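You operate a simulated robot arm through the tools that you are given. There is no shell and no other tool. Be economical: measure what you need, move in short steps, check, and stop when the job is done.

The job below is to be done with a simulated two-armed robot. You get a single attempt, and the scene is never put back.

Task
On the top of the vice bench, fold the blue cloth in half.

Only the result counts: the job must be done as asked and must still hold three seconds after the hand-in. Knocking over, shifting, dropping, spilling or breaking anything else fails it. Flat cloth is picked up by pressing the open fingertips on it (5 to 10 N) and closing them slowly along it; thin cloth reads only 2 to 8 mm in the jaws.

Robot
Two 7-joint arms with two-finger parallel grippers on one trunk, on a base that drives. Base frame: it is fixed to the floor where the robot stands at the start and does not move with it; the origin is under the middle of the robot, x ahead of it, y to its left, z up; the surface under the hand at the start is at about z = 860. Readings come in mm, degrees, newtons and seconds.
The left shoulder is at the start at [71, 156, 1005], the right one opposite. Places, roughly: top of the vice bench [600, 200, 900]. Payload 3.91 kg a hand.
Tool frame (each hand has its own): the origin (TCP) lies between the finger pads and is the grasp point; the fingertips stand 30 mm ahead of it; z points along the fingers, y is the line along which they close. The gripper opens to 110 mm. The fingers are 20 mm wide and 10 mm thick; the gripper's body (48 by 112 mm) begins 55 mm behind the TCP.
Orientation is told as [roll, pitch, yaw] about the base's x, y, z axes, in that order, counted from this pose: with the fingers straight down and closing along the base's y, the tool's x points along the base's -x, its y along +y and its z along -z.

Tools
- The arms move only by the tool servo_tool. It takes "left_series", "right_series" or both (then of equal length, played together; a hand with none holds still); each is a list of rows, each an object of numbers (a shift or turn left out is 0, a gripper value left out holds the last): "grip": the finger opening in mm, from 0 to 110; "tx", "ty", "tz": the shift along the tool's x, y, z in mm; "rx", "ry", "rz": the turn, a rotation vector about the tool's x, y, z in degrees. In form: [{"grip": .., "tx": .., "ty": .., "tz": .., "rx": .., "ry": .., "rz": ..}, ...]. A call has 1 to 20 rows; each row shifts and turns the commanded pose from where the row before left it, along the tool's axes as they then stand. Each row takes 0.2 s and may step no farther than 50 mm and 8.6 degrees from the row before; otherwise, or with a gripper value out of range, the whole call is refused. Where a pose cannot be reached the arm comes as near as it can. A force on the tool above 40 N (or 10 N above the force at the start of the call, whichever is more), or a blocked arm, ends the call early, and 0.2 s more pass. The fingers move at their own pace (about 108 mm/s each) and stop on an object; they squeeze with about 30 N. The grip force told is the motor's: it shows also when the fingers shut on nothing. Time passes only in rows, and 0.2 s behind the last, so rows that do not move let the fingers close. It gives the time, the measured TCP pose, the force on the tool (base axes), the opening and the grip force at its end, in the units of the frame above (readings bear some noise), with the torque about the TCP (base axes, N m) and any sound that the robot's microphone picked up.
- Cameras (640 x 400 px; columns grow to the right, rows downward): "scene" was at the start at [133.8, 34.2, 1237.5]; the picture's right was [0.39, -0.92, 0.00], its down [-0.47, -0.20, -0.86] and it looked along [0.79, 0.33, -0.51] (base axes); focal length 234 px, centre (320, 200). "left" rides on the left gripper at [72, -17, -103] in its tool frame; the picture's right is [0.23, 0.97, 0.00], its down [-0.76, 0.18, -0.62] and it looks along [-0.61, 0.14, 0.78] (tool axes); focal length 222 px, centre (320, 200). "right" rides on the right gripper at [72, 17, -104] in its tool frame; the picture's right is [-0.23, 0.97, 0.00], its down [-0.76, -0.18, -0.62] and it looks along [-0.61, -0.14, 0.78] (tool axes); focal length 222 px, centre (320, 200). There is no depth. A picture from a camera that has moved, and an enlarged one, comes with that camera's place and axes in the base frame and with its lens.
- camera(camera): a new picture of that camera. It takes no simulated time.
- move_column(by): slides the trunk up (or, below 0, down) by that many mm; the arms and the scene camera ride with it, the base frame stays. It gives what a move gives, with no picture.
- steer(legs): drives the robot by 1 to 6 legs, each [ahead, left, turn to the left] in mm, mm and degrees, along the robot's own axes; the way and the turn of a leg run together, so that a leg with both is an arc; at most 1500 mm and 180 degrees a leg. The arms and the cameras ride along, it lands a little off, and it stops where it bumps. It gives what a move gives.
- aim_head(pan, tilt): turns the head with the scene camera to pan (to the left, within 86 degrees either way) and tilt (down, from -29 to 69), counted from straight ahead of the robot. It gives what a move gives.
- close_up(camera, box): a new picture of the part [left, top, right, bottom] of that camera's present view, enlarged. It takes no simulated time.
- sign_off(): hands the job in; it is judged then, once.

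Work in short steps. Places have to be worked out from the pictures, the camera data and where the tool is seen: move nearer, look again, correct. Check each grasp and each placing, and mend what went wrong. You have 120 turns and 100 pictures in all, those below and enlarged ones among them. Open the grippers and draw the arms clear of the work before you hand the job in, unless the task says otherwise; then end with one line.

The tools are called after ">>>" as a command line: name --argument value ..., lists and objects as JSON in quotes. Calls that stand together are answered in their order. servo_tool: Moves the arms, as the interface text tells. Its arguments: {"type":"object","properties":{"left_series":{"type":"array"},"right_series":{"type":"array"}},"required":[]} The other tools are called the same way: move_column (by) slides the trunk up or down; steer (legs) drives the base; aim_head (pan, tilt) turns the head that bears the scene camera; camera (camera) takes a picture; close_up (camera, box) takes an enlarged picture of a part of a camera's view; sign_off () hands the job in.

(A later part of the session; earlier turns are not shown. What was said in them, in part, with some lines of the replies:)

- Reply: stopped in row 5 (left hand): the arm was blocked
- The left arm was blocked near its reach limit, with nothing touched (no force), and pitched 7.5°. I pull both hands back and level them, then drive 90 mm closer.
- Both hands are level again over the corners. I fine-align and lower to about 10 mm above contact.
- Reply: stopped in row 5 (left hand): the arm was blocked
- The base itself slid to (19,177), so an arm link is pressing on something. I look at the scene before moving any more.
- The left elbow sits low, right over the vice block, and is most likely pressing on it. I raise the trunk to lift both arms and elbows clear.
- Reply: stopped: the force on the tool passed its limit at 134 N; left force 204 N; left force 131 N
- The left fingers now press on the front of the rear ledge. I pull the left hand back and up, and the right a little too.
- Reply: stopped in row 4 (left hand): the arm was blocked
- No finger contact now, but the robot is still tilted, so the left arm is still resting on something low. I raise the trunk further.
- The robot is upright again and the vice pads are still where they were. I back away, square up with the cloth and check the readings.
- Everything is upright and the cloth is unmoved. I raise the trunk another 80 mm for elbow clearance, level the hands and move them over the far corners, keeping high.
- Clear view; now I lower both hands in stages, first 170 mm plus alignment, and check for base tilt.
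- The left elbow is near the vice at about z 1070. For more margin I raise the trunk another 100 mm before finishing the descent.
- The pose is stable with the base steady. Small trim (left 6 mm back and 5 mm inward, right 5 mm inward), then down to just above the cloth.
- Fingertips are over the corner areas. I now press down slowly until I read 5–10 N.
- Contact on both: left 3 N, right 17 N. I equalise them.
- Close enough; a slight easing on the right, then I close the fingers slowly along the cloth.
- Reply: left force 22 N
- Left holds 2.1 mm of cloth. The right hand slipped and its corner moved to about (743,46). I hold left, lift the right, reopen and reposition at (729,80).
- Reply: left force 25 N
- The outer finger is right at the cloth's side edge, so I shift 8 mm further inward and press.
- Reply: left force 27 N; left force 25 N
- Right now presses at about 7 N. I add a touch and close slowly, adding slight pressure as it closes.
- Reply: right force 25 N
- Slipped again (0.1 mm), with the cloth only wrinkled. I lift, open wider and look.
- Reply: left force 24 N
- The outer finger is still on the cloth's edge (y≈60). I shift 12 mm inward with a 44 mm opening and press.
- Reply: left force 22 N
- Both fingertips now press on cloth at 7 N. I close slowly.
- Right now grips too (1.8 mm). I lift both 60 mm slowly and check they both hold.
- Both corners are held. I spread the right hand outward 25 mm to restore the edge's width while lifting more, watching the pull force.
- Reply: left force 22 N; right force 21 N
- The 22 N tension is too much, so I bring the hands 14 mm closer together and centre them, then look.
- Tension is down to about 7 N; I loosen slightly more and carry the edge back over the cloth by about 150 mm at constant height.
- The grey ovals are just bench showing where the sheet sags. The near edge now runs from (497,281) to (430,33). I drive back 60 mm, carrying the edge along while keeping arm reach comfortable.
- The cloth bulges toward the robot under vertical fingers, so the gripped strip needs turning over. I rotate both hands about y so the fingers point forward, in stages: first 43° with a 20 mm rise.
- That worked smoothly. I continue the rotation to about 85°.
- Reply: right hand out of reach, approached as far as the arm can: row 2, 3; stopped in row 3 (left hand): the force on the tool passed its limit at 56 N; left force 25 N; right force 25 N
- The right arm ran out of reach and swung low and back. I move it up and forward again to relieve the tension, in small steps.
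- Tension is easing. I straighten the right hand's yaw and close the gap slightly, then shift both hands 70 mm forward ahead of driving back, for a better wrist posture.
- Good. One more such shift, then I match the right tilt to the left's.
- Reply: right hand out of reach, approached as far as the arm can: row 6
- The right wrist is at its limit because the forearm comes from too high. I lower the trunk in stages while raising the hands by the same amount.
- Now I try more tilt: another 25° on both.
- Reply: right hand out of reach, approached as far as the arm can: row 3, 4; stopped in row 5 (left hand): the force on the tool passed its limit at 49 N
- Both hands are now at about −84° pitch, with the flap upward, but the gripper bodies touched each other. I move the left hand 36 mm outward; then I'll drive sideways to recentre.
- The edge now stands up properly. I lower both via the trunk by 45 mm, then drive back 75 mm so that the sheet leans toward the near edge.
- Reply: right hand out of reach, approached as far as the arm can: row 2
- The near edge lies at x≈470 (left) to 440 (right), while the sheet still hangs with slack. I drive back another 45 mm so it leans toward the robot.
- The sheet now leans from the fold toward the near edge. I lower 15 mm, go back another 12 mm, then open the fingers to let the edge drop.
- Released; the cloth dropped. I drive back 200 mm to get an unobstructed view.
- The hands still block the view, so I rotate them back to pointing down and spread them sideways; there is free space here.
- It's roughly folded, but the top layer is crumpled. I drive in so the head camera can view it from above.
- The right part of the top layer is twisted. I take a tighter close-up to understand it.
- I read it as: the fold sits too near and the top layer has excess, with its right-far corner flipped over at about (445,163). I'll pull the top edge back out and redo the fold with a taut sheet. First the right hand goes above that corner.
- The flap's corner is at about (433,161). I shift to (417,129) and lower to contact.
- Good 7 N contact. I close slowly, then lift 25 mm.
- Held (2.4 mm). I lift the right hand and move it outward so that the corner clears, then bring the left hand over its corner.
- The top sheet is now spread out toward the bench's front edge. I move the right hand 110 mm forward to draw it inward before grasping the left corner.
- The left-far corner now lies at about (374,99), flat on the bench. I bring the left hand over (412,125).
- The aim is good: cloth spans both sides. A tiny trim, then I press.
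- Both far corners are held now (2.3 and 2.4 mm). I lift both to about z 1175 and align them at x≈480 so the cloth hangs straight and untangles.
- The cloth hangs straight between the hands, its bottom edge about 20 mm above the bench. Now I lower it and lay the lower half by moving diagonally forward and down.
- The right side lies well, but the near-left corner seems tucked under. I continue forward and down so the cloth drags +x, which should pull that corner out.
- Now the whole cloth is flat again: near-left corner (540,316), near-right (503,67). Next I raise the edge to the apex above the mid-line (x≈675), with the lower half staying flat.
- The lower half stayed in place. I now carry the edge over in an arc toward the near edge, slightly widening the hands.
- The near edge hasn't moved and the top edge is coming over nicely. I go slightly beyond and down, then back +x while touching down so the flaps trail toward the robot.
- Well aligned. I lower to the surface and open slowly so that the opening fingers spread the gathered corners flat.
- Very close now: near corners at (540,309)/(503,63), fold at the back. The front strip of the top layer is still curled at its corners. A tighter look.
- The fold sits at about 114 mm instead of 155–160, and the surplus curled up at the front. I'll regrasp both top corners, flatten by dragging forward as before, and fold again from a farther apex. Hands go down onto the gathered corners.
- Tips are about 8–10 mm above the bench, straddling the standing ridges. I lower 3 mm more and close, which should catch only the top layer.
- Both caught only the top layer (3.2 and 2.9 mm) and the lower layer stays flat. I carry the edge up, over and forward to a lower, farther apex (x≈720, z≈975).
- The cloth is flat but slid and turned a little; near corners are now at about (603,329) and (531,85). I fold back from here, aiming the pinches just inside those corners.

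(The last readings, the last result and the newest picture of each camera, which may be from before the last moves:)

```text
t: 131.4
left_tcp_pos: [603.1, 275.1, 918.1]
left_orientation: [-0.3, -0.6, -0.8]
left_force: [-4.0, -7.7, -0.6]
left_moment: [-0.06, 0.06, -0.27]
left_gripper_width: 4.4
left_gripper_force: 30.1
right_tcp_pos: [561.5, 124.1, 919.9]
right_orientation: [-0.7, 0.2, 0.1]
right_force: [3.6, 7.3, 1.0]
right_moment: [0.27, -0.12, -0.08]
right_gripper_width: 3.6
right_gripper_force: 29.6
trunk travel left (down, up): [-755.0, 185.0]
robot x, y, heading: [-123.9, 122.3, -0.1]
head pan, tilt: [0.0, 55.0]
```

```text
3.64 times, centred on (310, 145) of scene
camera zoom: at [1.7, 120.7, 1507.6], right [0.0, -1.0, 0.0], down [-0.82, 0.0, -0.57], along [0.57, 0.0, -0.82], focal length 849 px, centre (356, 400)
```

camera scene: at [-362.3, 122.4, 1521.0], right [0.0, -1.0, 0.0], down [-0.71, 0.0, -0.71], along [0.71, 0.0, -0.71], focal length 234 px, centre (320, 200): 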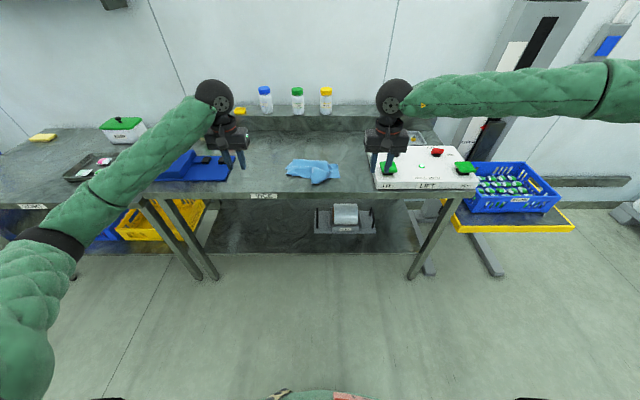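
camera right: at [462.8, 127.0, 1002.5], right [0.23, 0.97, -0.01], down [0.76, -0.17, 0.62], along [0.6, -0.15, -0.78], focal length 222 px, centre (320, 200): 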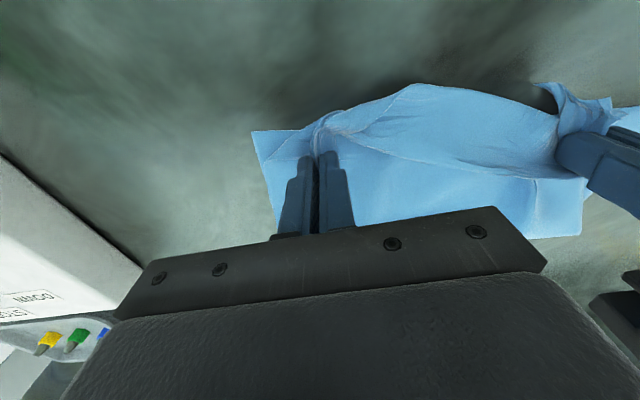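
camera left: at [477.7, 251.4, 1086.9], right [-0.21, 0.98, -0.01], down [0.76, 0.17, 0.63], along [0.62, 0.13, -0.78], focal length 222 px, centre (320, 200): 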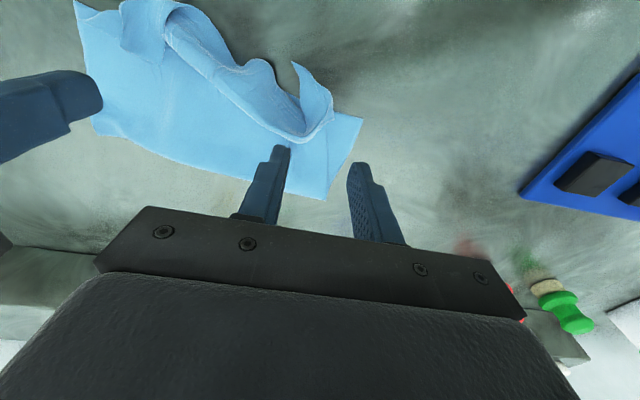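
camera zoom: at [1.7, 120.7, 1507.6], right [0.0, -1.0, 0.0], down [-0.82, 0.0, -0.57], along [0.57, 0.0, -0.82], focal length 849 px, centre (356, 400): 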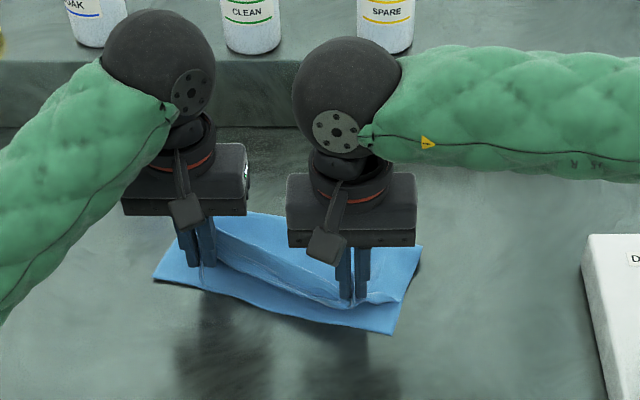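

The lower layer hasn't moved and the top edge is straight, just inside the near edge. I lower both to the surface, release only the right hand (spreading), and keep the left pinning while the right flattens the loop.

>>> servo_tool --left_series '[{"tz": 8}, {"tz": 8}, {"tz": 6}, {}, {}, {}, {}, {}, {}, {}, {}, {}]' --right_series '[{"tz": 8}, {"tz": 8}, {"tz": 8}, {"tz": 1.5}, {}, {"grip": 10}, {"grip": 20}, {"grip": 30}, {"grip": 44}, {}, {"tz": -20}, {"tz": -30}]'

>>> camera --camera "right"

```text
t: 134.0
left_tcp_pos: [603.5, 275.4, 895.9]
left_orientation: [-0.3, -0.5, -0.8]
left_force: [0.5, 0.0, 0.9]
left_moment: [0.0, -0.02, -0.01]
left_gripper_width: 3.4
left_gripper_force: 29.9
right_tcp_pos: [559.0, 124.5, 944.0]
right_orientation: [-0.6, 0.2, 0.0]
right_force: [-0.2, 0.4, -0.1]
right_moment: [0.01, 0.02, -0.01]
right_gripper_width: 43.8
right_gripper_force: 0.1
trunk travel left (down, up): [-755.0, 185.0]
robot x, y, heading: [-122.5, 119.3, -0.1]
head pan, tilt: [0.0, 55.0]
```

```text
12 pictures are left
camera right: at [487.1, 142.2, 1046.4], right [0.23, 0.97, -0.01], down [0.76, -0.17, 0.62], along [0.6, -0.15, -0.78], focal length 222 px, centre (320, 200)
```

right: 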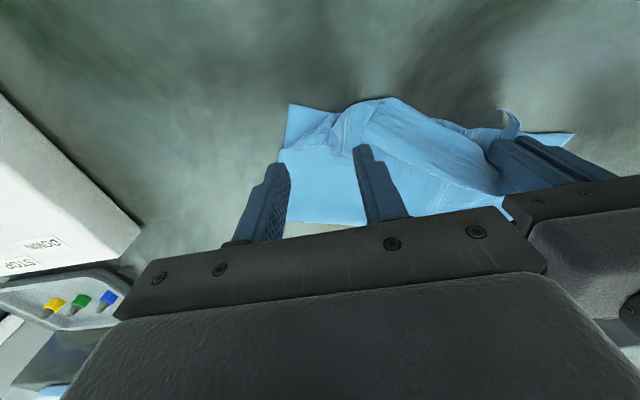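

The right corner is released near its place. Now I press lightly with the right fingertips and sweep toward the fold to push the surplus into it, with the left still pinning.

>>> servo_tool --right_series '[{"tx": 10, "ty": -12, "grip": 60}, {"tz": 25}, {"tz": 15}, {"tz": 7}, {"tz": 2}, {"tx": -8, "ty": -2}, {"tx": -10, "ty": -2}, {"tx": -10, "ty": -2}, {"tx": -10, "ty": -2}, {"tx": -10, "ty": -2}, {"tx": -10, "ty": -2}, {"tx": -10, "ty": -2}, {"tx": -10, "ty": -2}, {"tx": -10, "ty": -2}, {"tx": -10, "ty": -2}, {"tz": -20}, {"tz": -40}]'

>>> close_up --camera "scene" --box '[240, 110, 370, 195]'

```text
t: 137.6
left_tcp_pos: [603.9, 274.7, 897.2]
left_orientation: [-0.3, -0.6, -0.7]
left_force: [0.5, -0.4, 0.3]
left_moment: [0.05, -0.01, -0.01]
left_gripper_width: 3.5
left_gripper_force: 29.4
right_tcp_pos: [648.8, 91.8, 954.4]
right_orientation: [-0.7, 0.2, 0.0]
right_force: [-0.5, -0.4, 0.4]
right_moment: [-0.02, -0.02, -0.01]
right_gripper_width: 59.7
right_gripper_force: 0.0
trunk travel left (down, up): [-755.0, 185.0]
robot x, y, heading: [-122.2, 121.8, -0.1]
head pan, tilt: [0.0, 55.0]
```

```text
4.71 times, centred on (305, 152) of scene
camera zoom: at [0.8, 121.2, 1507.5], right [0.0, -1.0, 0.0], down [-0.82, 0.0, -0.57], along [0.57, 0.0, -0.82], focal length 1099 px, centre (391, 424)
```

zoom: 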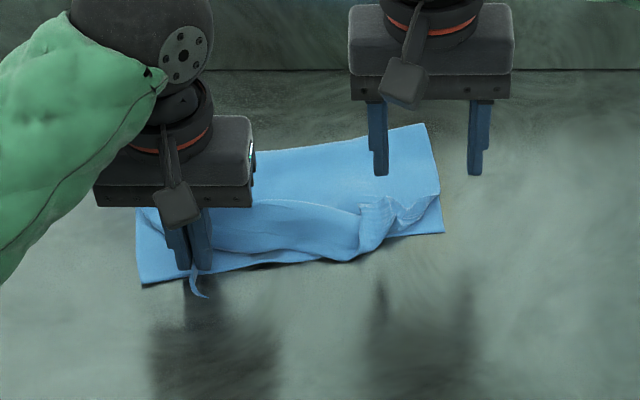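

The sweep turned the cloth somewhat, but it remains folded. The near-right corner is now at about (642,79), while the top layer's right corner is gathered at about (645,130). I'll pinch that ridge without pressing and draw it outward over the lower corner.

>>> servo_tool --right_series '[{"tx": 4, "ty": 18, "grip": 44}, {"ty": 18}, {"tz": 25}, {"tz": 20}, {"tz": 12}, {}, {"grip": 34}, {"grip": 26}, {"grip": 18}, {"grip": 10}, {"grip": 4}, {"grip": 0}, {}, {}, {"tz": -8}, {"tz": -7}, {}]'

>>> camera --camera "right"

```text
t: 141.2
left_tcp_pos: [603.4, 274.6, 896.7]
left_orientation: [-0.3, -0.6, -0.8]
left_force: [-0.3, -0.2, 0.0]
left_moment: [0.01, -0.02, -0.02]
left_gripper_width: 3.6
left_gripper_force: 30.2
right_tcp_pos: [645.0, 127.8, 912.7]
right_orientation: [-0.6, 0.2, -0.1]
right_force: [-0.4, -0.3, -1.1]
right_moment: [0.0, -0.01, 0.0]
right_gripper_width: 3.0
right_gripper_force: 29.8
trunk travel left (down, up): [-755.0, 185.0]
robot x, y, heading: [-122.0, 119.1, 0.2]
head pan, tilt: [0.0, 55.0]
```

```text
10 pictures are left
camera right: at [572.2, 146.0, 1014.0], right [0.23, 0.97, -0.01], down [0.76, -0.17, 0.62], along [0.6, -0.15, -0.78], focal length 222 px, centre (320, 200)
```

right: 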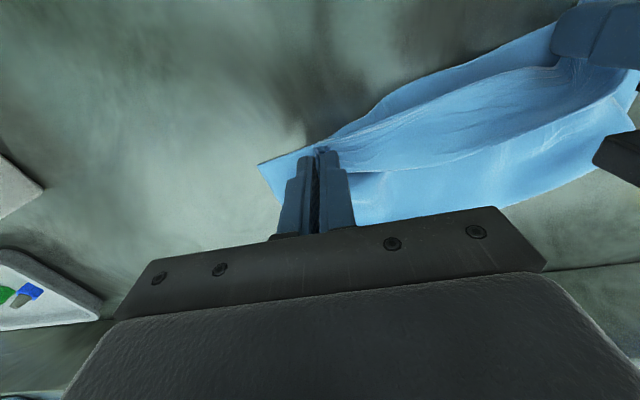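

Gripped (3.0 mm). I pull outward along the edge in small steps and watch for tension.

>>> servo_tool --right_series '[{"ty": -5, "tx": -1}, {"ty": -5, "tx": -1}, {"ty": -5, "tx": -1}, {"ty": -5, "tx": -1}, {}]'

```text
t: 142.4
left_tcp_pos: [604.1, 275.9, 897.1]
left_orientation: [-0.4, -0.6, -0.9]
left_force: [0.5, -11.0, 2.8]
left_moment: [-0.17, 0.01, -0.18]
left_gripper_width: 4.0
left_gripper_force: 29.8
right_tcp_pos: [649.0, 107.9, 913.7]
right_orientation: [-0.6, 0.2, 0.1]
right_force: [-2.6, 10.5, 1.1]
right_moment: [0.32, 0.04, -0.03]
right_gripper_width: 3.4
right_gripper_force: 30.0
trunk travel left (down, up): [-755.0, 185.0]
robot x, y, heading: [-122.8, 119.8, -0.2]
head pan, tilt: [0.0, 55.0]
```

Edge is taut at 175 mm separation. I relax slightly, centre both, lower to the surface and open both slowly to spread the gathered corners.

>>> servo_tool --left_series '[{"tz": -4}, {"ty": 4}, {}, {"tz": 4}, {"tz": 3}, {"tz": 1.5}, {"grip": 8}, {"grip": 16}, {"grip": 24}, {"grip": 32}, {"grip": 40}, {"grip": 50}, {}, {"tz": -20}, {"tz": -40}, {"tz": -40}]' --right_series '[{"ty": 4}, {"ty": 4}, {}, {"tz": 9}, {"tz": 8}, {"tz": 2}, {"grip": 8}, {"grip": 16}, {"grip": 24}, {"grip": 32}, {"grip": 40}, {"grip": 50}, {}, {"tz": -20}, {"tz": -40}, {"tz": -40}]'

>>> close_up --camera "scene" --box '[240, 110, 370, 195]'

```text
t: 145.8
left_tcp_pos: [602.8, 278.7, 991.7]
left_orientation: [-0.2, -0.6, -0.9]
left_force: [0.0, 0.6, 0.0]
left_moment: [0.01, -0.01, -0.01]
left_gripper_width: 49.9
left_gripper_force: 0.0
right_tcp_pos: [649.4, 117.8, 994.7]
right_orientation: [-0.7, 0.2, 0.0]
right_force: [0.3, -0.1, -1.3]
right_moment: [0.01, 0.02, 0.02]
right_gripper_width: 50.0
right_gripper_force: 0.0
trunk travel left (down, up): [-755.0, 185.0]
robot x, y, heading: [-123.0, 122.1, -0.3]
head pan, tilt: [0.0, 55.0]
```

```text
4.71 times, centred on (305, 152) of scene
camera zoom: at [0.9, 121.0, 1507.3], right [0.0, -1.0, 0.0], down [-0.82, 0.0, -0.57], along [0.57, 0.0, -0.82], focal length 1099 px, centre (391, 424)
```

zoom: 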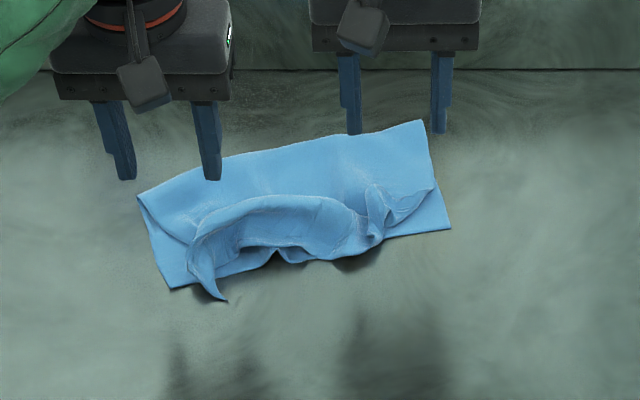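

The surplus springs back, so I use a better trick: grip the top layer exactly on the material's mid-line (left ≈(649,266), right ≈(736,145)) with fingers closing across it, then lift and drag +x so both halves trail flat. I position and yaw the hands first, up high.

>>> servo_tool --left_series '[{"tx": -23, "ty": -6, "grip": 44}, {"tx": -23, "ty": -7}, {"rz": 8.2}, {"rz": 8.2}, {"rz": 8.2}, {"rz": 8.2}, {"rz": 8.2}, {"rz": 8.2}, {"rz": 8.2}, {"rz": 8.2}, {"rz": 8.2}, {}, {}, {}, {}, {}]' --right_series '[{"tx": -43, "ty": 13, "grip": 44}, {"tx": -44, "ty": 14}, {"rz": -8.2}, {"rz": -8.2}, {"rz": -8.2}, {"rz": -8.2}, {"rz": -8.2}, {"rz": -8.2}, {"rz": -8.2}, {"rz": -8.2}, {"rz": -8.2}, {"rz": -8.2}, {"rz": -8.2}, {"rz": -8.2}, {"rz": -7.6}, {}]'

>>> close_up --camera "scene" --box '[220, 70, 390, 200]'

```text
t: 149.2
left_tcp_pos: [647.8, 266.2, 993.5]
left_orientation: [0.5, -0.6, -74.7]
left_force: [-0.7, 0.4, 0.9]
left_moment: [0.01, 0.0, -0.03]
left_gripper_width: 44.2
left_gripper_force: 0.1
right_tcp_pos: [735.3, 144.0, 993.1]
right_orientation: [-0.5, 0.6, 54.2]
right_force: [1.0, -0.3, 0.7]
right_moment: [-0.01, -0.01, 0.0]
right_gripper_width: 44.0
right_gripper_force: 0.1
right hand out of reach, approached as far as the arm can: row 9, 10, 11, 12, 13, 14, 15
trunk travel left (down, up): [-755.0, 185.0]
robot x, y, heading: [-123.4, 123.7, 0.1]
head pan, tilt: [0.0, 55.0]
```

```text
3.08 times, centred on (305, 135) of scene
camera zoom: at [1.2, 121.3, 1507.6], right [0.0, -1.0, 0.0], down [-0.82, 0.0, -0.57], along [0.57, 0.0, -0.82], focal length 719 px, centre (366, 400)
```

zoom: 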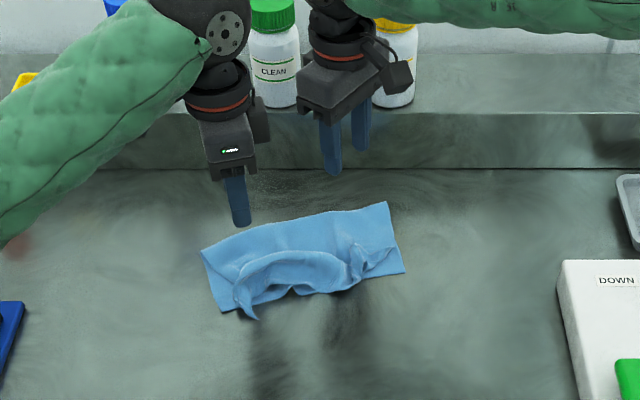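

The right wrist is limited to 54° yaw, which still closes mostly across the line. I reset its command to that yaw and lower both hands near the cloth.

>>> servo_tool --left_series '[{}, {}, {}, {}, {}, {}, {"tz": 30}, {"tz": 30}, {"tz": 25}, {"tz": 5}, {}]' --right_series '[{"rz": 8.5}, {"rz": 8.5}, {"rz": 8.5}, {"rz": 8.5}, {"rz": 8.5}, {"rz": 8.5}, {"tz": 30}, {"tz": 30}, {"tz": 25}, {"tz": 5}, {}]'

>>> camera --camera "right"

```text
t: 151.6
left_tcp_pos: [649.0, 266.7, 902.6]
left_orientation: [0.5, -0.6, -74.7]
left_force: [0.0, -0.5, 0.8]
left_moment: [0.0, 0.04, -0.01]
left_gripper_width: 43.8
left_gripper_force: 0.1
right_tcp_pos: [735.7, 143.0, 902.3]
right_orientation: [-0.7, 0.1, 3.2]
right_force: [-0.7, -0.4, 0.8]
right_moment: [0.02, -0.01, 0.03]
right_gripper_width: 44.2
right_gripper_force: 0.1
trunk travel left (down, up): [-755.0, 185.0]
robot x, y, heading: [-120.3, 120.6, -0.1]
head pan, tilt: [0.0, 55.0]
```

```text
7 pictures are left
camera right: at [663.1, 157.5, 1004.2], right [0.17, 0.98, -0.01], down [0.77, -0.13, 0.63], along [0.61, -0.12, -0.78], focal length 222 px, centre (320, 200)
```

right: 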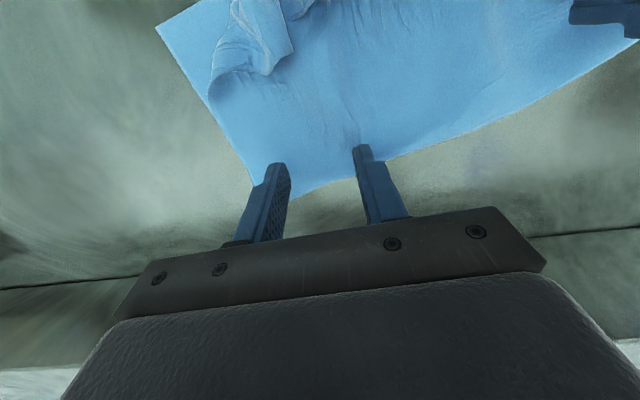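

The right command had already settled at 54°, so I turn back to about 53° and shift 11 mm inward from the fold edge, staying just above the cloth.

>>> servo_tool --right_series '[{"tz": -10}, {"tx": 11, "ty": -3}, {"rz": -8.4}, {"rz": -8.4}, {"rz": -8.4}, {"rz": -8.4}, {"rz": -8.4}, {"rz": -8}, {"tz": 10}, {"tz": 4}, {"tz": 2}, {}]' --left_series '[{}, {}, {}, {}, {}, {}, {}, {}, {"tz": 2}, {"tz": 2}, {"tz": 1}, {}]'

```text
t: 154.2
left_tcp_pos: [650.9, 266.6, 898.0]
left_orientation: [0.5, -0.6, -74.7]
left_force: [0.2, 0.5, 0.2]
left_moment: [-0.01, 0.04, -0.01]
left_gripper_width: 44.2
left_gripper_force: 0.1
right_tcp_pos: [724.9, 139.5, 897.9]
right_orientation: [-0.5, 0.5, 53.2]
right_force: [1.3, 0.3, -0.5]
right_moment: [0.02, -0.02, 0.03]
right_gripper_width: 44.1
right_gripper_force: 0.2
trunk travel left (down, up): [-755.0, 185.0]
robot x, y, heading: [-122.8, 119.6, -0.6]
head pan, tilt: [0.0, 55.0]
```

I lower slowly until light contact on the top layer.

>>> servo_tool --left_series '[{"tz": 2}, {"tz": 1.5}, {"tz": 1}, {}, {}]' --right_series '[{"tz": 2}, {"tz": 1.5}, {"tz": 1}, {}, {}]'

```text
t: 155.4
left_tcp_pos: [650.3, 266.2, 894.3]
left_orientation: [0.6, -0.6, -74.6]
left_force: [-0.6, 0.5, 18.4]
left_moment: [0.05, 0.52, -0.04]
left_gripper_width: 44.1
left_gripper_force: 0.0
right_tcp_pos: [723.9, 137.9, 892.2]
right_orientation: [-0.4, 0.5, 53.2]
right_force: [0.6, 0.1, 0.0]
right_moment: [0.02, 0.02, 0.02]
right_gripper_width: 43.6
right_gripper_force: 0.1
trunk travel left (down, up): [-755.0, 185.0]
robot x, y, heading: [-124.6, 122.4, 0.1]
head pan, tilt: [0.0, 55.0]
```

>>> servo_tool --left_series '[{"tz": -1}, {}, {}]' --right_series '[{"tz": 1}, {"tz": 0.5}, {}]'

```text
t: 156.2
left_tcp_pos: [650.4, 266.6, 896.2]
left_orientation: [0.6, -0.6, -74.7]
left_force: [0.0, -1.0, 11.6]
left_moment: [-0.02, 0.33, -0.01]
left_gripper_width: 43.7
left_gripper_force: 0.0
right_tcp_pos: [724.0, 139.1, 892.0]
right_orientation: [-0.5, 0.4, 53.2]
right_force: [-0.5, 0.7, 5.5]
right_moment: [0.03, 0.1, -0.03]
right_gripper_width: 44.3
right_gripper_force: 0.2
trunk travel left (down, up): [-755.0, 185.0]
robot x, y, heading: [-118.4, 118.7, -0.1]
head pan, tilt: [0.0, 55.0]
```

Left 11 N, right 5.5 N. I close both slowly, then lift 20 mm and look.

>>> servo_tool --left_series '[{"grip": 40}, {"grip": 36}, {"grip": 32}, {"grip": 28}, {"grip": 24}, {"grip": 20}, {"grip": 16}, {"grip": 12}, {"grip": 8}, {"grip": 4}, {"grip": 0}, {}, {}, {"tz": -10}, {"tz": -10}, {"tz": -15}, {"tz": -15}, {}]' --right_series '[{"grip": 40, "tz": 0.2}, {"grip": 36}, {"grip": 32}, {"grip": 28}, {"grip": 24}, {"grip": 20}, {"grip": 16}, {"grip": 12}, {"grip": 8}, {"grip": 4}, {"grip": 0}, {}, {}, {"tz": -10}, {"tz": -10}, {"tz": -15}, {"tz": -15}, {}]'

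>>> close_up --camera "scene" --box '[230, 80, 390, 190]'

```text
t: 160.0
left_tcp_pos: [649.2, 267.3, 944.8]
left_orientation: [0.5, -0.5, -74.8]
left_force: [1.2, -2.1, 0.4]
left_moment: [-0.03, -0.02, -0.01]
left_gripper_width: 3.3
left_gripper_force: 29.8
right_tcp_pos: [724.0, 141.4, 941.3]
right_orientation: [-0.3, 0.5, 53.2]
right_force: [-2.0, 2.2, -0.2]
right_moment: [0.07, 0.03, 0.01]
right_gripper_width: 1.9
right_gripper_force: 30.4
trunk travel left (down, up): [-755.0, 185.0]
robot x, y, heading: [-122.6, 121.5, -0.3]
head pan, tilt: [0.0, 55.0]
```

```text
3.64 times, centred on (310, 135) of scene
camera zoom: at [2.1, 121.0, 1507.5], right [0.0, -1.0, 0.0], down [-0.82, 0.0, -0.57], along [0.57, 0.0, -0.82], focal length 849 px, centre (356, 436)
```

zoom: 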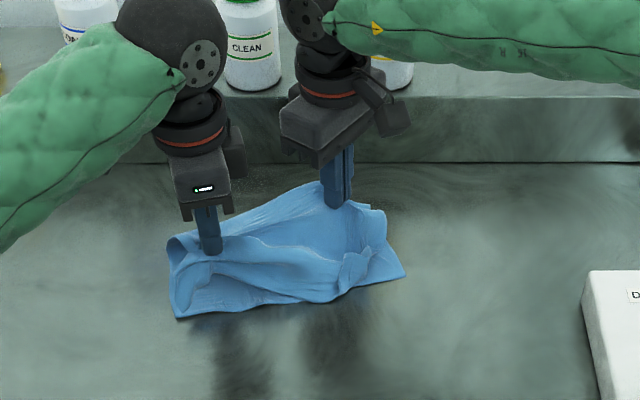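

Both gripped the top layer on the mid-line. I lift to z≈1060 and line both hands up at x≈600, so the two halves hang down on either side.

>>> servo_tool --left_series '[{"tz": -15}, {"tz": -15}, {"tz": -15}, {"tx": -0.8, "ty": -5.3, "tz": -7}, {"tx": -0.8, "ty": -5.3, "tz": -7}, {"tx": -0.8, "ty": -5.3, "tz": -7}, {"tx": -0.8, "ty": -5.3, "tz": -7}, {"tx": -0.8, "ty": -5.3, "tz": -7}, {"tx": -0.8, "ty": -5.3, "tz": -7}, {"tx": -0.8, "ty": -5.3, "tz": -7}, {"tx": -0.8, "ty": -5.3, "tz": -7}, {"tx": -0.8, "ty": -5.3, "tz": -7}, {"tx": -0.8, "ty": -5.3, "tz": -7}, {}, {}]' --right_series '[{"tz": -15}, {"tz": -15}, {"tz": -15}, {"tx": 11.1, "ty": 7.2, "tz": -7.4}, {"tx": 11.1, "ty": 7.2, "tz": -7.4}, {"tx": 11.1, "ty": 7.2, "tz": -7.4}, {"tx": 11.1, "ty": 7.2, "tz": -7.4}, {"tx": 11.1, "ty": 7.2, "tz": -7.4}, {"tx": 11.1, "ty": 7.2, "tz": -7.4}, {"tx": 11.1, "ty": 7.2, "tz": -7.4}, {"tx": 11.1, "ty": 7.2, "tz": -7.4}, {"tx": 11.1, "ty": 7.2, "tz": -7.4}, {"tx": 11.1, "ty": 7.2, "tz": -7.4}, {}, {}]'

>>> close_up --camera "scene" --box '[220, 70, 390, 190]'

```text
t: 163.2
left_tcp_pos: [598.3, 245.0, 1057.8]
left_orientation: [0.6, -0.4, -74.7]
left_force: [-0.4, -9.1, 0.4]
left_moment: [-0.27, 0.01, -0.06]
left_gripper_width: 3.1
left_gripper_force: 30.0
right_tcp_pos: [601.1, 96.1, 1060.8]
right_orientation: [-0.5, 0.5, 53.2]
right_force: [1.0, 7.2, 0.2]
right_moment: [0.25, -0.01, -0.03]
right_gripper_width: 1.9
right_gripper_force: 30.0
trunk travel left (down, up): [-755.0, 185.0]
robot x, y, heading: [-121.5, 124.4, -0.1]
head pan, tilt: [0.0, 55.0]
```

```text
3.33 times, centred on (305, 130) of scene
camera zoom: at [1.5, 120.7, 1507.6], right [0.0, -1.0, 0.0], down [-0.82, 0.0, -0.57], along [0.57, 0.0, -0.82], focal length 779 px, centre (370, 433)
```

zoom: 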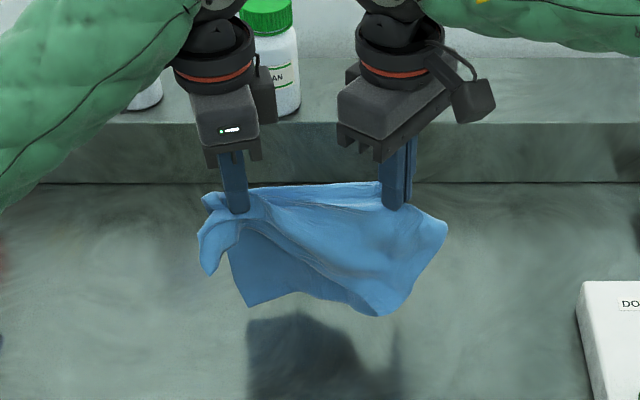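

The cloth now hangs folded over its mid-line. I lower it and move +x together so both halves trail toward the robot and lie flat on each other.

>>> servo_tool --left_series '[{"tz": 8, "tx": -2}, {"tz": 8}, {"tx": -2.6, "ty": 9.65, "tz": 9.3}, {"tx": -2.6, "ty": 9.65, "tz": 9.3}, {"tx": -2.6, "ty": 9.65, "tz": 9.3}, {"tx": -2.6, "ty": 9.65, "tz": 9.3}, {"tx": -2.6, "ty": 9.65, "tz": 9.3}, {"tx": -2.6, "ty": 9.65, "tz": 9.3}, {"tx": -2.6, "ty": 9.65, "tz": 9.3}, {"tx": -2.6, "ty": 9.65, "tz": 9.3}, {"tx": -2.6, "ty": 9.65, "tz": 9.3}, {"tx": -2.6, "ty": 9.65, "tz": 9.3}, {"tx": -2.6, "ty": 9.65, "tz": 9.3}, {"tx": -2.6, "ty": 9.65, "tz": 9.3}, {"tx": -2.6, "ty": 9.65, "tz": 9.3}, {"tx": -2.6, "ty": 9.65, "tz": 9.3}, {"tx": -2.6, "ty": 9.65, "tz": 7}, {}]' --right_series '[{"tz": 8, "tx": -2}, {"tz": 8}, {"tx": -6, "ty": -8, "tz": 9.3}, {"tx": -6, "ty": -8, "tz": 9.3}, {"tx": -6, "ty": -8, "tz": 9.3}, {"tx": -6, "ty": -8, "tz": 9.3}, {"tx": -6, "ty": -8, "tz": 9.3}, {"tx": -6, "ty": -8, "tz": 9.3}, {"tx": -6, "ty": -8, "tz": 9.3}, {"tx": -6, "ty": -8, "tz": 9.3}, {"tx": -6, "ty": -8, "tz": 9.3}, {"tx": -6, "ty": -8, "tz": 9.3}, {"tx": -6, "ty": -8, "tz": 9.3}, {"tx": -6, "ty": -8, "tz": 9.3}, {"tx": -6, "ty": -8, "tz": 9.3}, {"tx": -6, "ty": -8, "tz": 9.3}, {"tx": -6, "ty": -8, "tz": 7}, {}]'

>>> close_up --camera "scene" --box '[230, 70, 390, 180]'

```text
t: 167.0
left_tcp_pos: [752.8, 242.3, 907.0]
left_orientation: [0.5, -0.5, -74.8]
left_force: [-5.5, -15.4, 3.7]
left_moment: [-0.51, 0.08, -0.23]
left_gripper_width: 3.7
left_gripper_force: 29.6
right_tcp_pos: [724.0, 95.1, 933.4]
right_orientation: [-0.6, 0.5, 53.1]
right_force: [4.8, 15.4, -3.6]
right_moment: [0.5, -0.17, -0.09]
right_gripper_width: 2.1
right_gripper_force: 30.1
right hand out of reach, approached as far as the arm can: row 15, 16, 17
trunk travel left (down, up): [-755.0, 185.0]
robot x, y, heading: [-124.5, 125.9, -0.0]
head pan, tilt: [0.0, 55.0]
```

```text
3.64 times, centred on (310, 125) of scene
camera zoom: at [1.6, 120.9, 1507.6], right [0.0, -1.0, 0.0], down [-0.82, 0.0, -0.57], along [0.57, 0.0, -0.82], focal length 849 px, centre (356, 473)
```

zoom: 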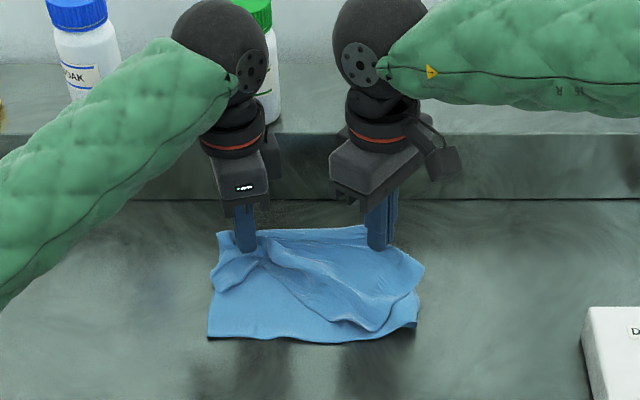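

Both halves trail nicely; near edge at about (624,275)–(642,58). The right hand hangs higher due to reach, so I even out with the trunk and release both gently at the surface.

>>> servo_tool --left_series '[{"tz": -12}, {"tz": -13}, {}]'

>>> move_column --by -33

>>> servo_tool --left_series '[{"grip": 10}, {"grip": 25}, {"grip": 40}, {}, {"tz": -20}, {"tz": -40}, {"tz": -40}, {"tz": -40}]' --right_series '[{"grip": 10}, {"grip": 25}, {"grip": 40}, {}, {"tz": -20}, {"tz": -40}, {"tz": -40}, {"tz": -40}]'

>>> close_up --camera "scene" --box '[240, 90, 380, 180]'

```text
t: 167.8
left_tcp_pos: [751.5, 243.6, 931.9]
left_orientation: [0.4, -0.5, -74.6]
left_force: [-3.0, -12.2, -0.4]
left_moment: [-0.32, 0.1, -0.25]
left_gripper_width: 3.8
left_gripper_force: 29.5
right_tcp_pos: [723.5, 95.5, 932.6]
right_orientation: [-0.5, 0.5, 53.1]
right_force: [4.4, 12.5, 0.6]
right_moment: [0.39, -0.15, -0.03]
right_gripper_width: 1.8
right_gripper_force: 30.1
trunk travel left (down, up): [-755.0, 185.0]
robot x, y, heading: [-123.8, 119.0, -0.3]
head pan, tilt: [0.0, 55.0]
```

```text
t: 168.6
left_tcp_pos: [750.2, 244.4, 900.8]
left_orientation: [0.5, -0.6, -74.7]
left_force: [-4.3, -11.2, -0.4]
left_moment: [-0.28, 0.08, -0.19]
left_gripper_width: 3.7
left_gripper_force: 29.8
right_tcp_pos: [722.2, 94.1, 900.6]
right_orientation: [-0.4, 0.6, 53.2]
right_force: [2.9, 12.4, 0.8]
right_moment: [0.41, -0.14, -0.04]
right_gripper_width: 1.9
right_gripper_force: 30.0
trunk travel left (down, up): [-722.0, 218.0]
robot x, y, heading: [-120.4, 124.4, -0.1]
head pan, tilt: [0.0, 55.0]
```

```text
t: 170.4
left_tcp_pos: [749.3, 240.0, 1041.6]
left_orientation: [0.5, -0.5, -74.7]
left_force: [0.1, -0.5, -1.3]
left_moment: [0.01, -0.01, -0.01]
left_gripper_width: 40.2
left_gripper_force: 0.1
right_tcp_pos: [721.3, 97.5, 1040.9]
right_orientation: [-0.4, 0.5, 53.3]
right_force: [0.6, -0.3, 0.5]
right_moment: [0.04, 0.02, -0.01]
right_gripper_width: 39.8
right_gripper_force: 0.1
trunk travel left (down, up): [-722.0, 218.0]
robot x, y, heading: [-119.2, 120.4, 0.1]
head pan, tilt: [0.0, 55.0]
```

```text
4.44 times, centred on (310, 135) of scene
camera zoom: at [0.3, 120.5, 1474.5], right [0.0, -1.0, 0.0], down [-0.82, 0.0, -0.57], along [0.57, 0.0, -0.82], focal length 1038 px, centre (364, 489)
```

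zoom: 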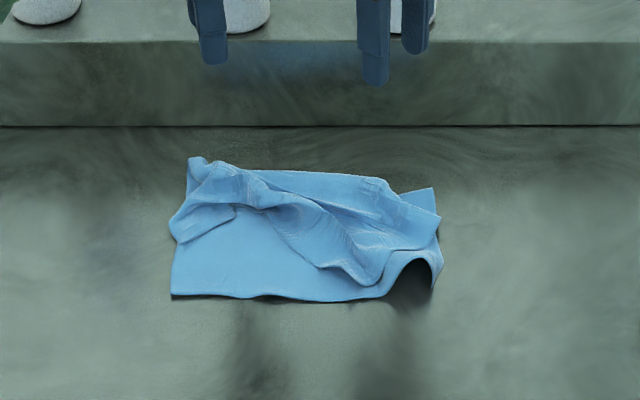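

The upper-left corner lies folded back at about (680,277); it should come to about (622,280). I unyaw both hands and bring the left over (694,260).

>>> servo_tool --left_series '[{"rz": -8.3}, {"rz": -8.3}, {"rz": -8.3}, {"rz": -8.3}, {"rz": -8.3}, {"rz": -8.3}, {"rz": -8.3}, {"rz": -8.3}, {"rz": -8.3}, {"tx": 27, "ty": 10}, {"tx": 28, "ty": 10}, {"tz": 40}, {"tz": 40}, {"tz": 30}, {"tz": 20}, {}]' --right_series '[{"rz": 8.2}, {"rz": 8.2}, {"rz": 8.2}, {"rz": 8.2}, {"rz": 8.2}, {"rz": 8.2}, {"rz": 4}, {}, {}, {}, {}, {}, {}, {}, {}, {}]'

>>> camera --camera "left"

```text
t: 173.8
left_tcp_pos: [696.5, 262.1, 908.0]
left_orientation: [-0.3, -0.7, 0.0]
left_force: [-0.1, 0.1, 0.7]
left_moment: [0.01, -0.02, -0.01]
left_gripper_width: 39.9
left_gripper_force: 0.1
right_tcp_pos: [722.3, 96.5, 1039.6]
right_orientation: [-0.7, 0.0, 0.1]
right_force: [0.5, 0.8, -1.3]
right_moment: [0.01, 0.0, 0.0]
right_gripper_width: 39.9
right_gripper_force: 0.0
trunk travel left (down, up): [-722.0, 218.0]
robot x, y, heading: [-121.4, 125.6, -0.1]
head pan, tilt: [0.0, 55.0]
```

```text
2 pictures are left
camera left: at [622.5, 245.3, 1009.8], right [-0.23, 0.97, -0.01], down [0.75, 0.18, 0.63], along [0.62, 0.14, -0.78], focal length 222 px, centre (320, 200)
```

left: 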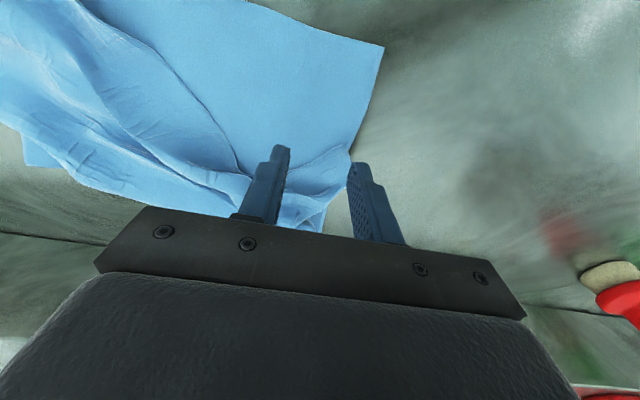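

The upper layer's front border near its left corner runs from (684,280) to (700,238). I shift to (710,252) and press lightly.

>>> servo_tool --left_series '[{"tx": -14, "ty": -10, "grip": 38}, {"tz": 6}, {"tz": 4}, {"tz": 2}, {"tz": 1}, {}, {}]'

```text
t: 175.4
left_tcp_pos: [711.4, 254.1, 896.7]
left_orientation: [-0.3, -0.6, 0.0]
left_force: [-1.4, 0.3, 0.0]
left_moment: [-0.01, -0.04, 0.03]
left_gripper_width: 38.1
left_gripper_force: 0.0
right_tcp_pos: [722.1, 96.2, 1039.8]
right_orientation: [-0.6, -0.1, -0.1]
right_force: [1.1, -0.5, -0.2]
right_moment: [0.02, 0.01, 0.02]
right_gripper_width: 39.9
right_gripper_force: 0.1
trunk travel left (down, up): [-722.0, 218.0]
robot x, y, heading: [-122.6, 120.9, 0.1]
head pan, tilt: [0.0, 55.0]
```

>>> servo_tool --left_series '[{"tz": 1.5}, {"tz": 1}, {}, {}]'

```text
t: 176.4
left_tcp_pos: [711.0, 254.3, 895.8]
left_orientation: [-0.3, -0.9, 0.1]
left_force: [0.5, 0.2, 1.0]
left_moment: [0.0, 0.05, 0.0]
left_gripper_width: 38.0
left_gripper_force: 0.0
right_tcp_pos: [721.2, 95.5, 1041.1]
right_orientation: [-0.7, -0.2, -0.1]
right_force: [-0.1, -0.8, 0.7]
right_moment: [0.0, 0.0, -0.01]
right_gripper_width: 40.0
right_gripper_force: 0.1
trunk travel left (down, up): [-722.0, 218.0]
robot x, y, heading: [-124.7, 120.0, -0.1]
head pan, tilt: [0.0, 55.0]
```

A little lower, then I close slowly and lift 20 mm.

>>> servo_tool --left_series '[{"tz": 1.2}, {}, {"grip": 34}, {"grip": 30}, {"grip": 26}, {"grip": 22}, {"grip": 18}, {"grip": 14}, {"grip": 10}, {"grip": 6}, {"grip": 2}, {"grip": 0}, {}, {}, {"tz": -10}, {"tz": -10}, {}]'

```text
t: 180.0
left_tcp_pos: [706.6, 249.3, 914.4]
left_orientation: [-0.4, -0.7, -0.2]
left_force: [0.5, -0.1, 0.2]
left_moment: [0.03, 0.0, 0.04]
left_gripper_width: 0.2
left_gripper_force: 30.3
right_tcp_pos: [718.4, 93.8, 1042.7]
right_orientation: [-0.6, -0.4, -0.1]
right_force: [-0.5, 0.7, 0.3]
right_moment: [0.03, 0.02, -0.01]
right_gripper_width: 39.8
right_gripper_force: 0.1
trunk travel left (down, up): [-722.0, 218.0]
robot x, y, heading: [-121.9, 120.6, -0.1]
head pan, tilt: [0.0, 55.0]
```

It slipped (0.2 mm). I reopen and press more firmly.

>>> servo_tool --left_series '[{"grip": 40}, {"tx": -4, "ty": -3}, {"tz": 10}, {"tz": 8}, {"tz": 3}, {"tz": 1}, {}, {}]'

```text
t: 181.8
left_tcp_pos: [713.0, 251.6, 908.4]
left_orientation: [0.0, -1.6, 0.1]
left_force: [0.5, 0.3, 0.1]
left_moment: [0.03, 0.0, 0.0]
left_gripper_width: 39.9
left_gripper_force: 0.1
right_tcp_pos: [714.2, 93.2, 1048.6]
right_orientation: [-0.5, -0.5, 0.0]
right_force: [-0.5, -0.8, 0.2]
right_moment: [0.02, -0.01, -0.02]
right_gripper_width: 40.2
right_gripper_force: 0.0
trunk travel left (down, up): [-722.0, 218.0]
robot x, y, heading: [-122.6, 121.4, 0.0]
head pan, tilt: [0.0, 55.0]
```

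The whole robot is tilting slightly, so the left elbow is touching the vice again. I raise the trunk 90 mm at once, then lower only the hand.

>>> move_column --by 90

>>> servo_tool --left_series '[{"tz": 30}, {"tz": 30}, {"tz": 15}, {}, {}]'

```text
t: 183.1
left_tcp_pos: [714.0, 250.0, 980.3]
left_orientation: [-0.2, -0.7, 0.0]
left_force: [0.6, -0.1, 0.1]
left_moment: [-0.02, 0.0, 0.0]
left_gripper_width: 40.0
left_gripper_force: 0.0
right_tcp_pos: [721.7, 96.7, 1129.3]
right_orientation: [-0.7, -0.1, -0.1]
right_force: [-0.2, -0.2, 0.6]
right_moment: [0.02, -0.01, -0.01]
right_gripper_width: 40.2
right_gripper_force: 0.1
trunk travel left (down, up): [-812.0, 128.0]
robot x, y, heading: [-121.9, 122.2, 0.1]
head pan, tilt: [0.0, 55.0]
```

```text
t: 184.3
left_tcp_pos: [716.3, 251.8, 904.4]
left_orientation: [-0.4, -0.6, 0.1]
left_force: [0.6, 0.3, 0.1]
left_moment: [0.01, 0.01, 0.0]
left_gripper_width: 39.9
left_gripper_force: 0.0
right_tcp_pos: [722.5, 96.9, 1128.6]
right_orientation: [-0.6, -0.1, -0.1]
right_force: [0.1, 0.0, -0.2]
right_moment: [0.01, 0.0, -0.01]
right_gripper_width: 39.8
right_gripper_force: 0.1
trunk travel left (down, up): [-812.0, 128.0]
robot x, y, heading: [-126.2, 120.4, 0.2]
head pan, tilt: [0.0, 55.0]
```

Upright again, with no tilt. I press down to contact.

>>> servo_tool --left_series '[{"tz": 6, "tx": 4}, {"tz": 3}, {"tz": 1.5}, {"tz": 1}, {}, {}]'

```text
t: 185.7
left_tcp_pos: [710.8, 249.6, 893.4]
left_orientation: [-0.3, -0.6, 0.1]
left_force: [0.1, -0.1, 0.5]
left_moment: [-0.02, -0.01, 0.0]
left_gripper_width: 40.2
left_gripper_force: 0.0
right_tcp_pos: [722.8, 95.7, 1130.2]
right_orientation: [-0.7, 0.0, -0.1]
right_force: [-0.4, 0.5, 0.0]
right_moment: [-0.03, -0.01, 0.0]
right_gripper_width: 39.7
right_gripper_force: 0.0
trunk travel left (down, up): [-812.0, 128.0]
robot x, y, heading: [-125.5, 123.3, -0.1]
head pan, tilt: [0.0, 55.0]
```

>>> servo_tool --left_series '[{"tz": 1}, {"tz": 0.7}, {}, {}]'

```text
t: 186.7
left_tcp_pos: [711.4, 250.7, 892.2]
left_orientation: [-0.4, -0.6, -0.1]
left_force: [0.2, 0.4, 2.5]
left_moment: [0.07, -0.01, -0.02]
left_gripper_width: 40.2
left_gripper_force: 0.1
right_tcp_pos: [722.0, 95.9, 1130.6]
right_orientation: [-0.8, -0.2, -0.1]
right_force: [0.2, 0.5, -0.2]
right_moment: [-0.03, -0.02, 0.02]
right_gripper_width: 40.1
right_gripper_force: 0.0
trunk travel left (down, up): [-812.0, 128.0]
robot x, y, heading: [-121.4, 122.0, -0.2]
head pan, tilt: [0.0, 55.0]
```

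>>> servo_tool --left_series '[{"tz": 0.5}, {}, {"grip": 37}, {"grip": 34}, {"grip": 31}, {"grip": 28}, {"grip": 25}, {"grip": 22}, {"grip": 19}, {"grip": 16}, {"grip": 13}, {"grip": 10}, {"grip": 7}, {"grip": 4}, {"grip": 0}, {}, {}, {"tz": -8}, {"tz": -8}]'

```text
t: 190.7
left_tcp_pos: [711.3, 250.2, 910.0]
left_orientation: [-0.4, -0.5, 0.1]
left_force: [0.1, -0.2, -0.8]
left_moment: [-0.01, 0.0, -0.03]
left_gripper_width: 1.9
left_gripper_force: 30.1
right_tcp_pos: [723.5, 96.7, 1130.0]
right_orientation: [-0.7, -0.1, -0.1]
right_force: [-0.2, -0.4, -0.4]
right_moment: [-0.02, 0.02, 0.01]
right_gripper_width: 39.9
right_gripper_force: 0.1
trunk travel left (down, up): [-812.0, 128.0]
robot x, y, heading: [-122.8, 123.9, -0.1]
head pan, tilt: [0.0, 55.0]
```

Gripped (1.9 mm). I lift slightly and carry it 64 mm toward the robot, lower, then release with spreading.

>>> servo_tool --left_series '[{"tz": -12}, {"tz": -10, "tx": 8}, {"tx": 10}, {"tx": 10}, {"tx": 10}, {"tx": 10}, {"tx": 10, "tz": 8}, {"tx": 6, "tz": 12}, {"ty": 3, "tz": 12}, {"tz": 4}, {}, {"grip": 8}, {"grip": 16}, {"grip": 24}, {"grip": 32}, {"grip": 40}, {}, {"tz": -20}, {"tz": -40}, {"tz": -40}]'

>>> close_up --camera "scene" --box '[240, 90, 380, 180]'

```text
t: 194.9
left_tcp_pos: [646.4, 254.2, 990.8]
left_orientation: [-0.3, -0.5, -0.1]
left_force: [-0.1, -0.2, 0.0]
left_moment: [-0.02, -0.02, -0.01]
left_gripper_width: 40.0
left_gripper_force: 0.0
right_tcp_pos: [722.8, 97.4, 1129.1]
right_orientation: [-0.8, -0.1, 0.0]
right_force: [0.5, 0.4, -0.4]
right_moment: [-0.02, -0.02, 0.01]
right_gripper_width: 40.4
right_gripper_force: 0.0
trunk travel left (down, up): [-812.0, 128.0]
robot x, y, heading: [-118.5, 118.3, -0.0]
head pan, tilt: [0.0, 55.0]
```

```text
4.44 times, centred on (310, 135) of scene
camera zoom: at [1.8, 121.9, 1564.3], right [0.0, -1.0, 0.0], down [-0.82, 0.0, -0.57], along [0.57, 0.0, -0.82], focal length 1038 px, centre (364, 489)
```

zoom: 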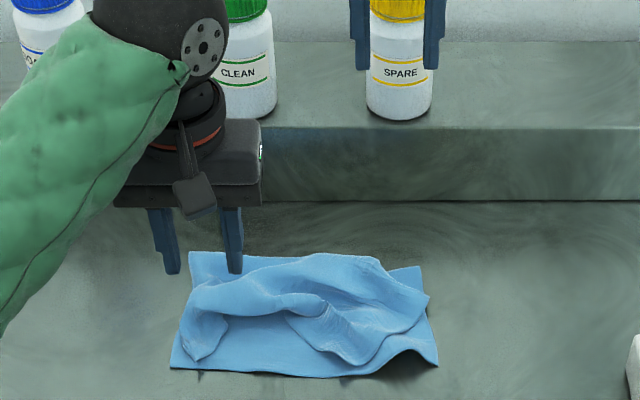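

The upper-left corner now sits near its mate. The upper-right corner is at about (623,134) and should go to (629,57), turned about 45°. I bring the right hand over (656,133) and move the left clear.

>>> servo_tool --right_series '[{"tx": 22, "ty": 12, "grip": 36}, {"tx": 22, "ty": 12}, {"tx": 22, "ty": 12}, {"tz": 40}, {"tz": 40}, {"tz": 40}, {"tz": 40}, {"tz": 40}, {"tz": 20}, {"tz": 6}, {"tz": 4}, {}, {}]' --left_series '[{"tz": -30, "ty": 20}, {"tz": -30, "ty": 20}, {"ty": 20}, {"ty": 20}, {}, {}, {}, {}, {}, {}, {}, {}, {}]'

```text
t: 197.7
left_tcp_pos: [644.4, 334.5, 1052.6]
left_orientation: [-0.4, -0.6, 0.1]
left_force: [0.0, -0.7, 0.1]
left_moment: [-0.02, 0.02, -0.01]
left_gripper_width: 39.9
left_gripper_force: 0.1
right_tcp_pos: [657.3, 130.2, 901.0]
right_orientation: [-0.8, -0.2, -0.1]
right_force: [0.3, -0.7, 1.0]
right_moment: [-0.01, 0.0, -0.03]
right_gripper_width: 36.2
right_gripper_force: 0.1
trunk travel left (down, up): [-812.0, 128.0]
robot x, y, heading: [-122.0, 120.8, -0.0]
head pan, tilt: [0.0, 55.0]
```

>>> servo_tool --right_series '[{"tz": 3}, {"tz": 2}, {"tz": 1.5}, {"tz": 1}, {}, {}]'

```text
t: 199.1
left_tcp_pos: [645.8, 333.3, 1051.8]
left_orientation: [-0.3, -0.6, 0.0]
left_force: [-0.2, -0.2, -0.3]
left_moment: [0.02, -0.01, 0.02]
left_gripper_width: 40.0
left_gripper_force: 0.1
right_tcp_pos: [656.4, 130.7, 893.1]
right_orientation: [-0.8, -0.1, -0.1]
right_force: [1.5, -0.9, 8.1]
right_moment: [0.11, -0.04, -0.02]
right_gripper_width: 35.9
right_gripper_force: 0.0
trunk travel left (down, up): [-812.0, 128.0]
robot x, y, heading: [-123.1, 113.9, -0.2]
head pan, tilt: [0.0, 55.0]
```

8 N contact. I close slowly and lift a little.

>>> servo_tool --right_series '[{"grip": 33}, {"grip": 30}, {"grip": 27}, {"grip": 24}, {"grip": 21}, {"grip": 18}, {"grip": 15}, {"grip": 12}, {"grip": 9}, {"grip": 6}, {"grip": 3}, {"grip": 0}, {}, {}, {"tz": -8}, {"tz": -8}, {}]'

```text
t: 202.7
left_tcp_pos: [646.8, 332.3, 1052.1]
left_orientation: [-0.3, -0.6, 0.1]
left_force: [0.3, 0.4, -0.5]
left_moment: [0.03, 0.02, -0.01]
left_gripper_width: 39.9
left_gripper_force: 0.0
right_tcp_pos: [657.9, 128.6, 906.8]
right_orientation: [-0.7, 0.0, -0.1]
right_force: [0.5, 0.8, -0.7]
right_moment: [0.01, 0.0, -0.01]
right_gripper_width: 2.2
right_gripper_force: 30.3
trunk travel left (down, up): [-812.0, 128.0]
robot x, y, heading: [-122.9, 119.5, 0.1]
head pan, tilt: [0.0, 55.0]
```

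Gripped (2.2 mm). I lift, move it 50 mm outward, turn it 40°, lower, and release with spreading.

>>> servo_tool --right_series '[{"tz": -10}, {"tz": -10, "ty": -10}, {"ty": -10}, {"ty": -10}, {"ty": -10, "tx": 3}, {"ty": -10, "tx": 3}, {"rz": -8}, {"rz": -8}, {"rz": -8}, {"rz": -8}, {"rz": -8}, {"tz": 14}, {"tz": 12}, {"tz": 5}, {"grip": 10}, {"grip": 20}, {"grip": 32}, {"grip": 44}, {"tz": -20}, {"tz": -40}]'

```text
t: 206.9
left_tcp_pos: [643.6, 335.4, 1052.9]
left_orientation: [-0.5, -0.6, 0.1]
left_force: [-0.3, -1.0, 0.7]
left_moment: [-0.02, -0.01, 0.01]
left_gripper_width: 40.2
left_gripper_force: 0.1
right_tcp_pos: [650.1, 81.9, 958.6]
right_orientation: [-0.5, 0.4, 39.9]
right_force: [-0.4, 0.5, -0.4]
right_moment: [-0.02, -0.01, 0.02]
right_gripper_width: 43.9
right_gripper_force: 0.1
trunk travel left (down, up): [-812.0, 128.0]
robot x, y, heading: [-121.9, 117.1, -0.2]
head pan, tilt: [0.0, 55.0]
```

The corner is placed. Now a purely vertical press with wide-open fingers in the middle flattens the hump; then I lift off.

>>> servo_tool --right_series '[{"tz": -20, "grip": 90}, {"tx": -40.7, "ty": 21.3}, {"tx": -40.7, "ty": 21.3}, {}, {"tz": 40}, {"tz": 30}, {"tz": 8}, {"tz": 4}, {"tz": 2}, {}, {"tz": -20}, {"tz": -40}, {"tz": -40}]'

>>> servo_tool --right_series '[{"tz": -20}, {"tx": 40, "ty": -25}, {"tx": 40, "ty": -25}, {"tx": 40, "ty": -25}, {}]'

>>> close_up --camera "scene" --box '[220, 70, 400, 190]'

```text
t: 209.7
left_tcp_pos: [645.0, 333.8, 1053.1]
left_orientation: [-0.4, -0.6, 0.2]
left_force: [0.0, 0.5, -0.5]
left_moment: [-0.02, -0.01, 0.01]
left_gripper_width: 39.9
left_gripper_force: 0.0
right_tcp_pos: [684.6, 165.5, 992.2]
right_orientation: [-0.6, 0.5, 39.9]
right_force: [0.4, 0.2, -0.6]
right_moment: [0.05, -0.02, 0.02]
right_gripper_width: 90.2
right_gripper_force: 0.1
trunk travel left (down, up): [-812.0, 128.0]
robot x, y, heading: [-121.1, 123.0, 0.0]
head pan, tilt: [0.0, 55.0]
```

```text
t: 210.9
left_tcp_pos: [645.7, 334.9, 1052.0]
left_orientation: [-0.4, -0.6, 0.1]
left_force: [0.6, -0.4, 0.5]
left_moment: [-0.03, 0.03, 0.0]
left_gripper_width: 40.5
left_gripper_force: 0.1
right_tcp_pos: [641.6, 31.1, 1013.6]
right_orientation: [-0.7, 0.5, 40.0]
right_force: [-0.8, -0.5, 0.4]
right_moment: [0.0, 0.04, -0.01]
right_gripper_width: 90.0
right_gripper_force: 0.0
trunk travel left (down, up): [-812.0, 128.0]
robot x, y, heading: [-119.2, 123.4, -0.3]
head pan, tilt: [0.0, 55.0]
```

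```text
3.33 times, centred on (310, 130) of scene
camera zoom: at [2.4, 122.0, 1564.5], right [0.0, -1.0, 0.0], down [-0.82, 0.0, -0.57], along [0.57, 0.0, -0.82], focal length 779 px, centre (353, 433)
```

zoom: 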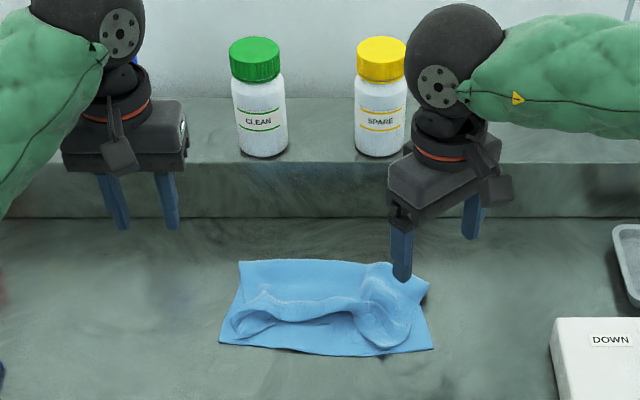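

The cloth lies folded, with both top corners near their mates and a few wrinkles left. No pictures remain, so I raise both hands and back the robot away, clear of the work.

>>> move_column --by 100

>>> steer --legs '[[-200, 0, 0]]'

```text
t: 212.2
left_tcp_pos: [645.7, 334.6, 1153.2]
left_orientation: [-0.4, -0.7, 0.0]
left_force: [-0.2, -0.7, 0.4]
left_moment: [-0.04, -0.05, -0.01]
left_gripper_width: 40.0
left_gripper_force: 0.1
right_tcp_pos: [642.2, 30.8, 1112.5]
right_orientation: [-0.5, 0.4, 39.9]
right_force: [0.4, 0.0, 0.0]
right_moment: [0.0, 0.01, 0.02]
right_gripper_width: 89.9
right_gripper_force: 0.1
trunk travel left (down, up): [-912.0, 28.0]
robot x, y, heading: [-119.5, 122.6, 0.3]
head pan, tilt: [0.0, 55.0]
```

```text
t: 213.8
left_tcp_pos: [450.8, 332.5, 1150.9]
left_orientation: [-0.3, -0.6, -0.1]
left_force: [-0.3, -0.2, 0.0]
left_moment: [-0.01, 0.03, -0.01]
left_gripper_width: 40.2
left_gripper_force: 0.1
right_tcp_pos: [446.4, 29.6, 1113.1]
right_orientation: [-0.6, 0.5, 39.8]
right_force: [-0.1, -0.3, -0.1]
right_moment: [0.0, 0.0, 0.02]
right_gripper_width: 90.0
right_gripper_force: 0.0
trunk travel left (down, up): [-912.0, 28.0]
robot x, y, heading: [-315.1, 123.8, -0.4]
head pan, tilt: [0.0, 55.0]
```

Both grippers are open and clear of the cloth, so I hand the job in.

>>> sign_off

```text
The job is handed in.
```

I handed the job in with the blue cloth folded roughly in half on the vice bench, but the fold is wrinkled: the middle of the top layer's front edge sits about 30 mm short of the lower edge. The left elbow also pressed on something near the vice twice, most likely the vice itself, and the left fingers once hit the rear ledge hard (about 134 N). After the first elbow contact the vice still measured in place, but I had no pictures left to re-check the vice area after the second, lighter one.
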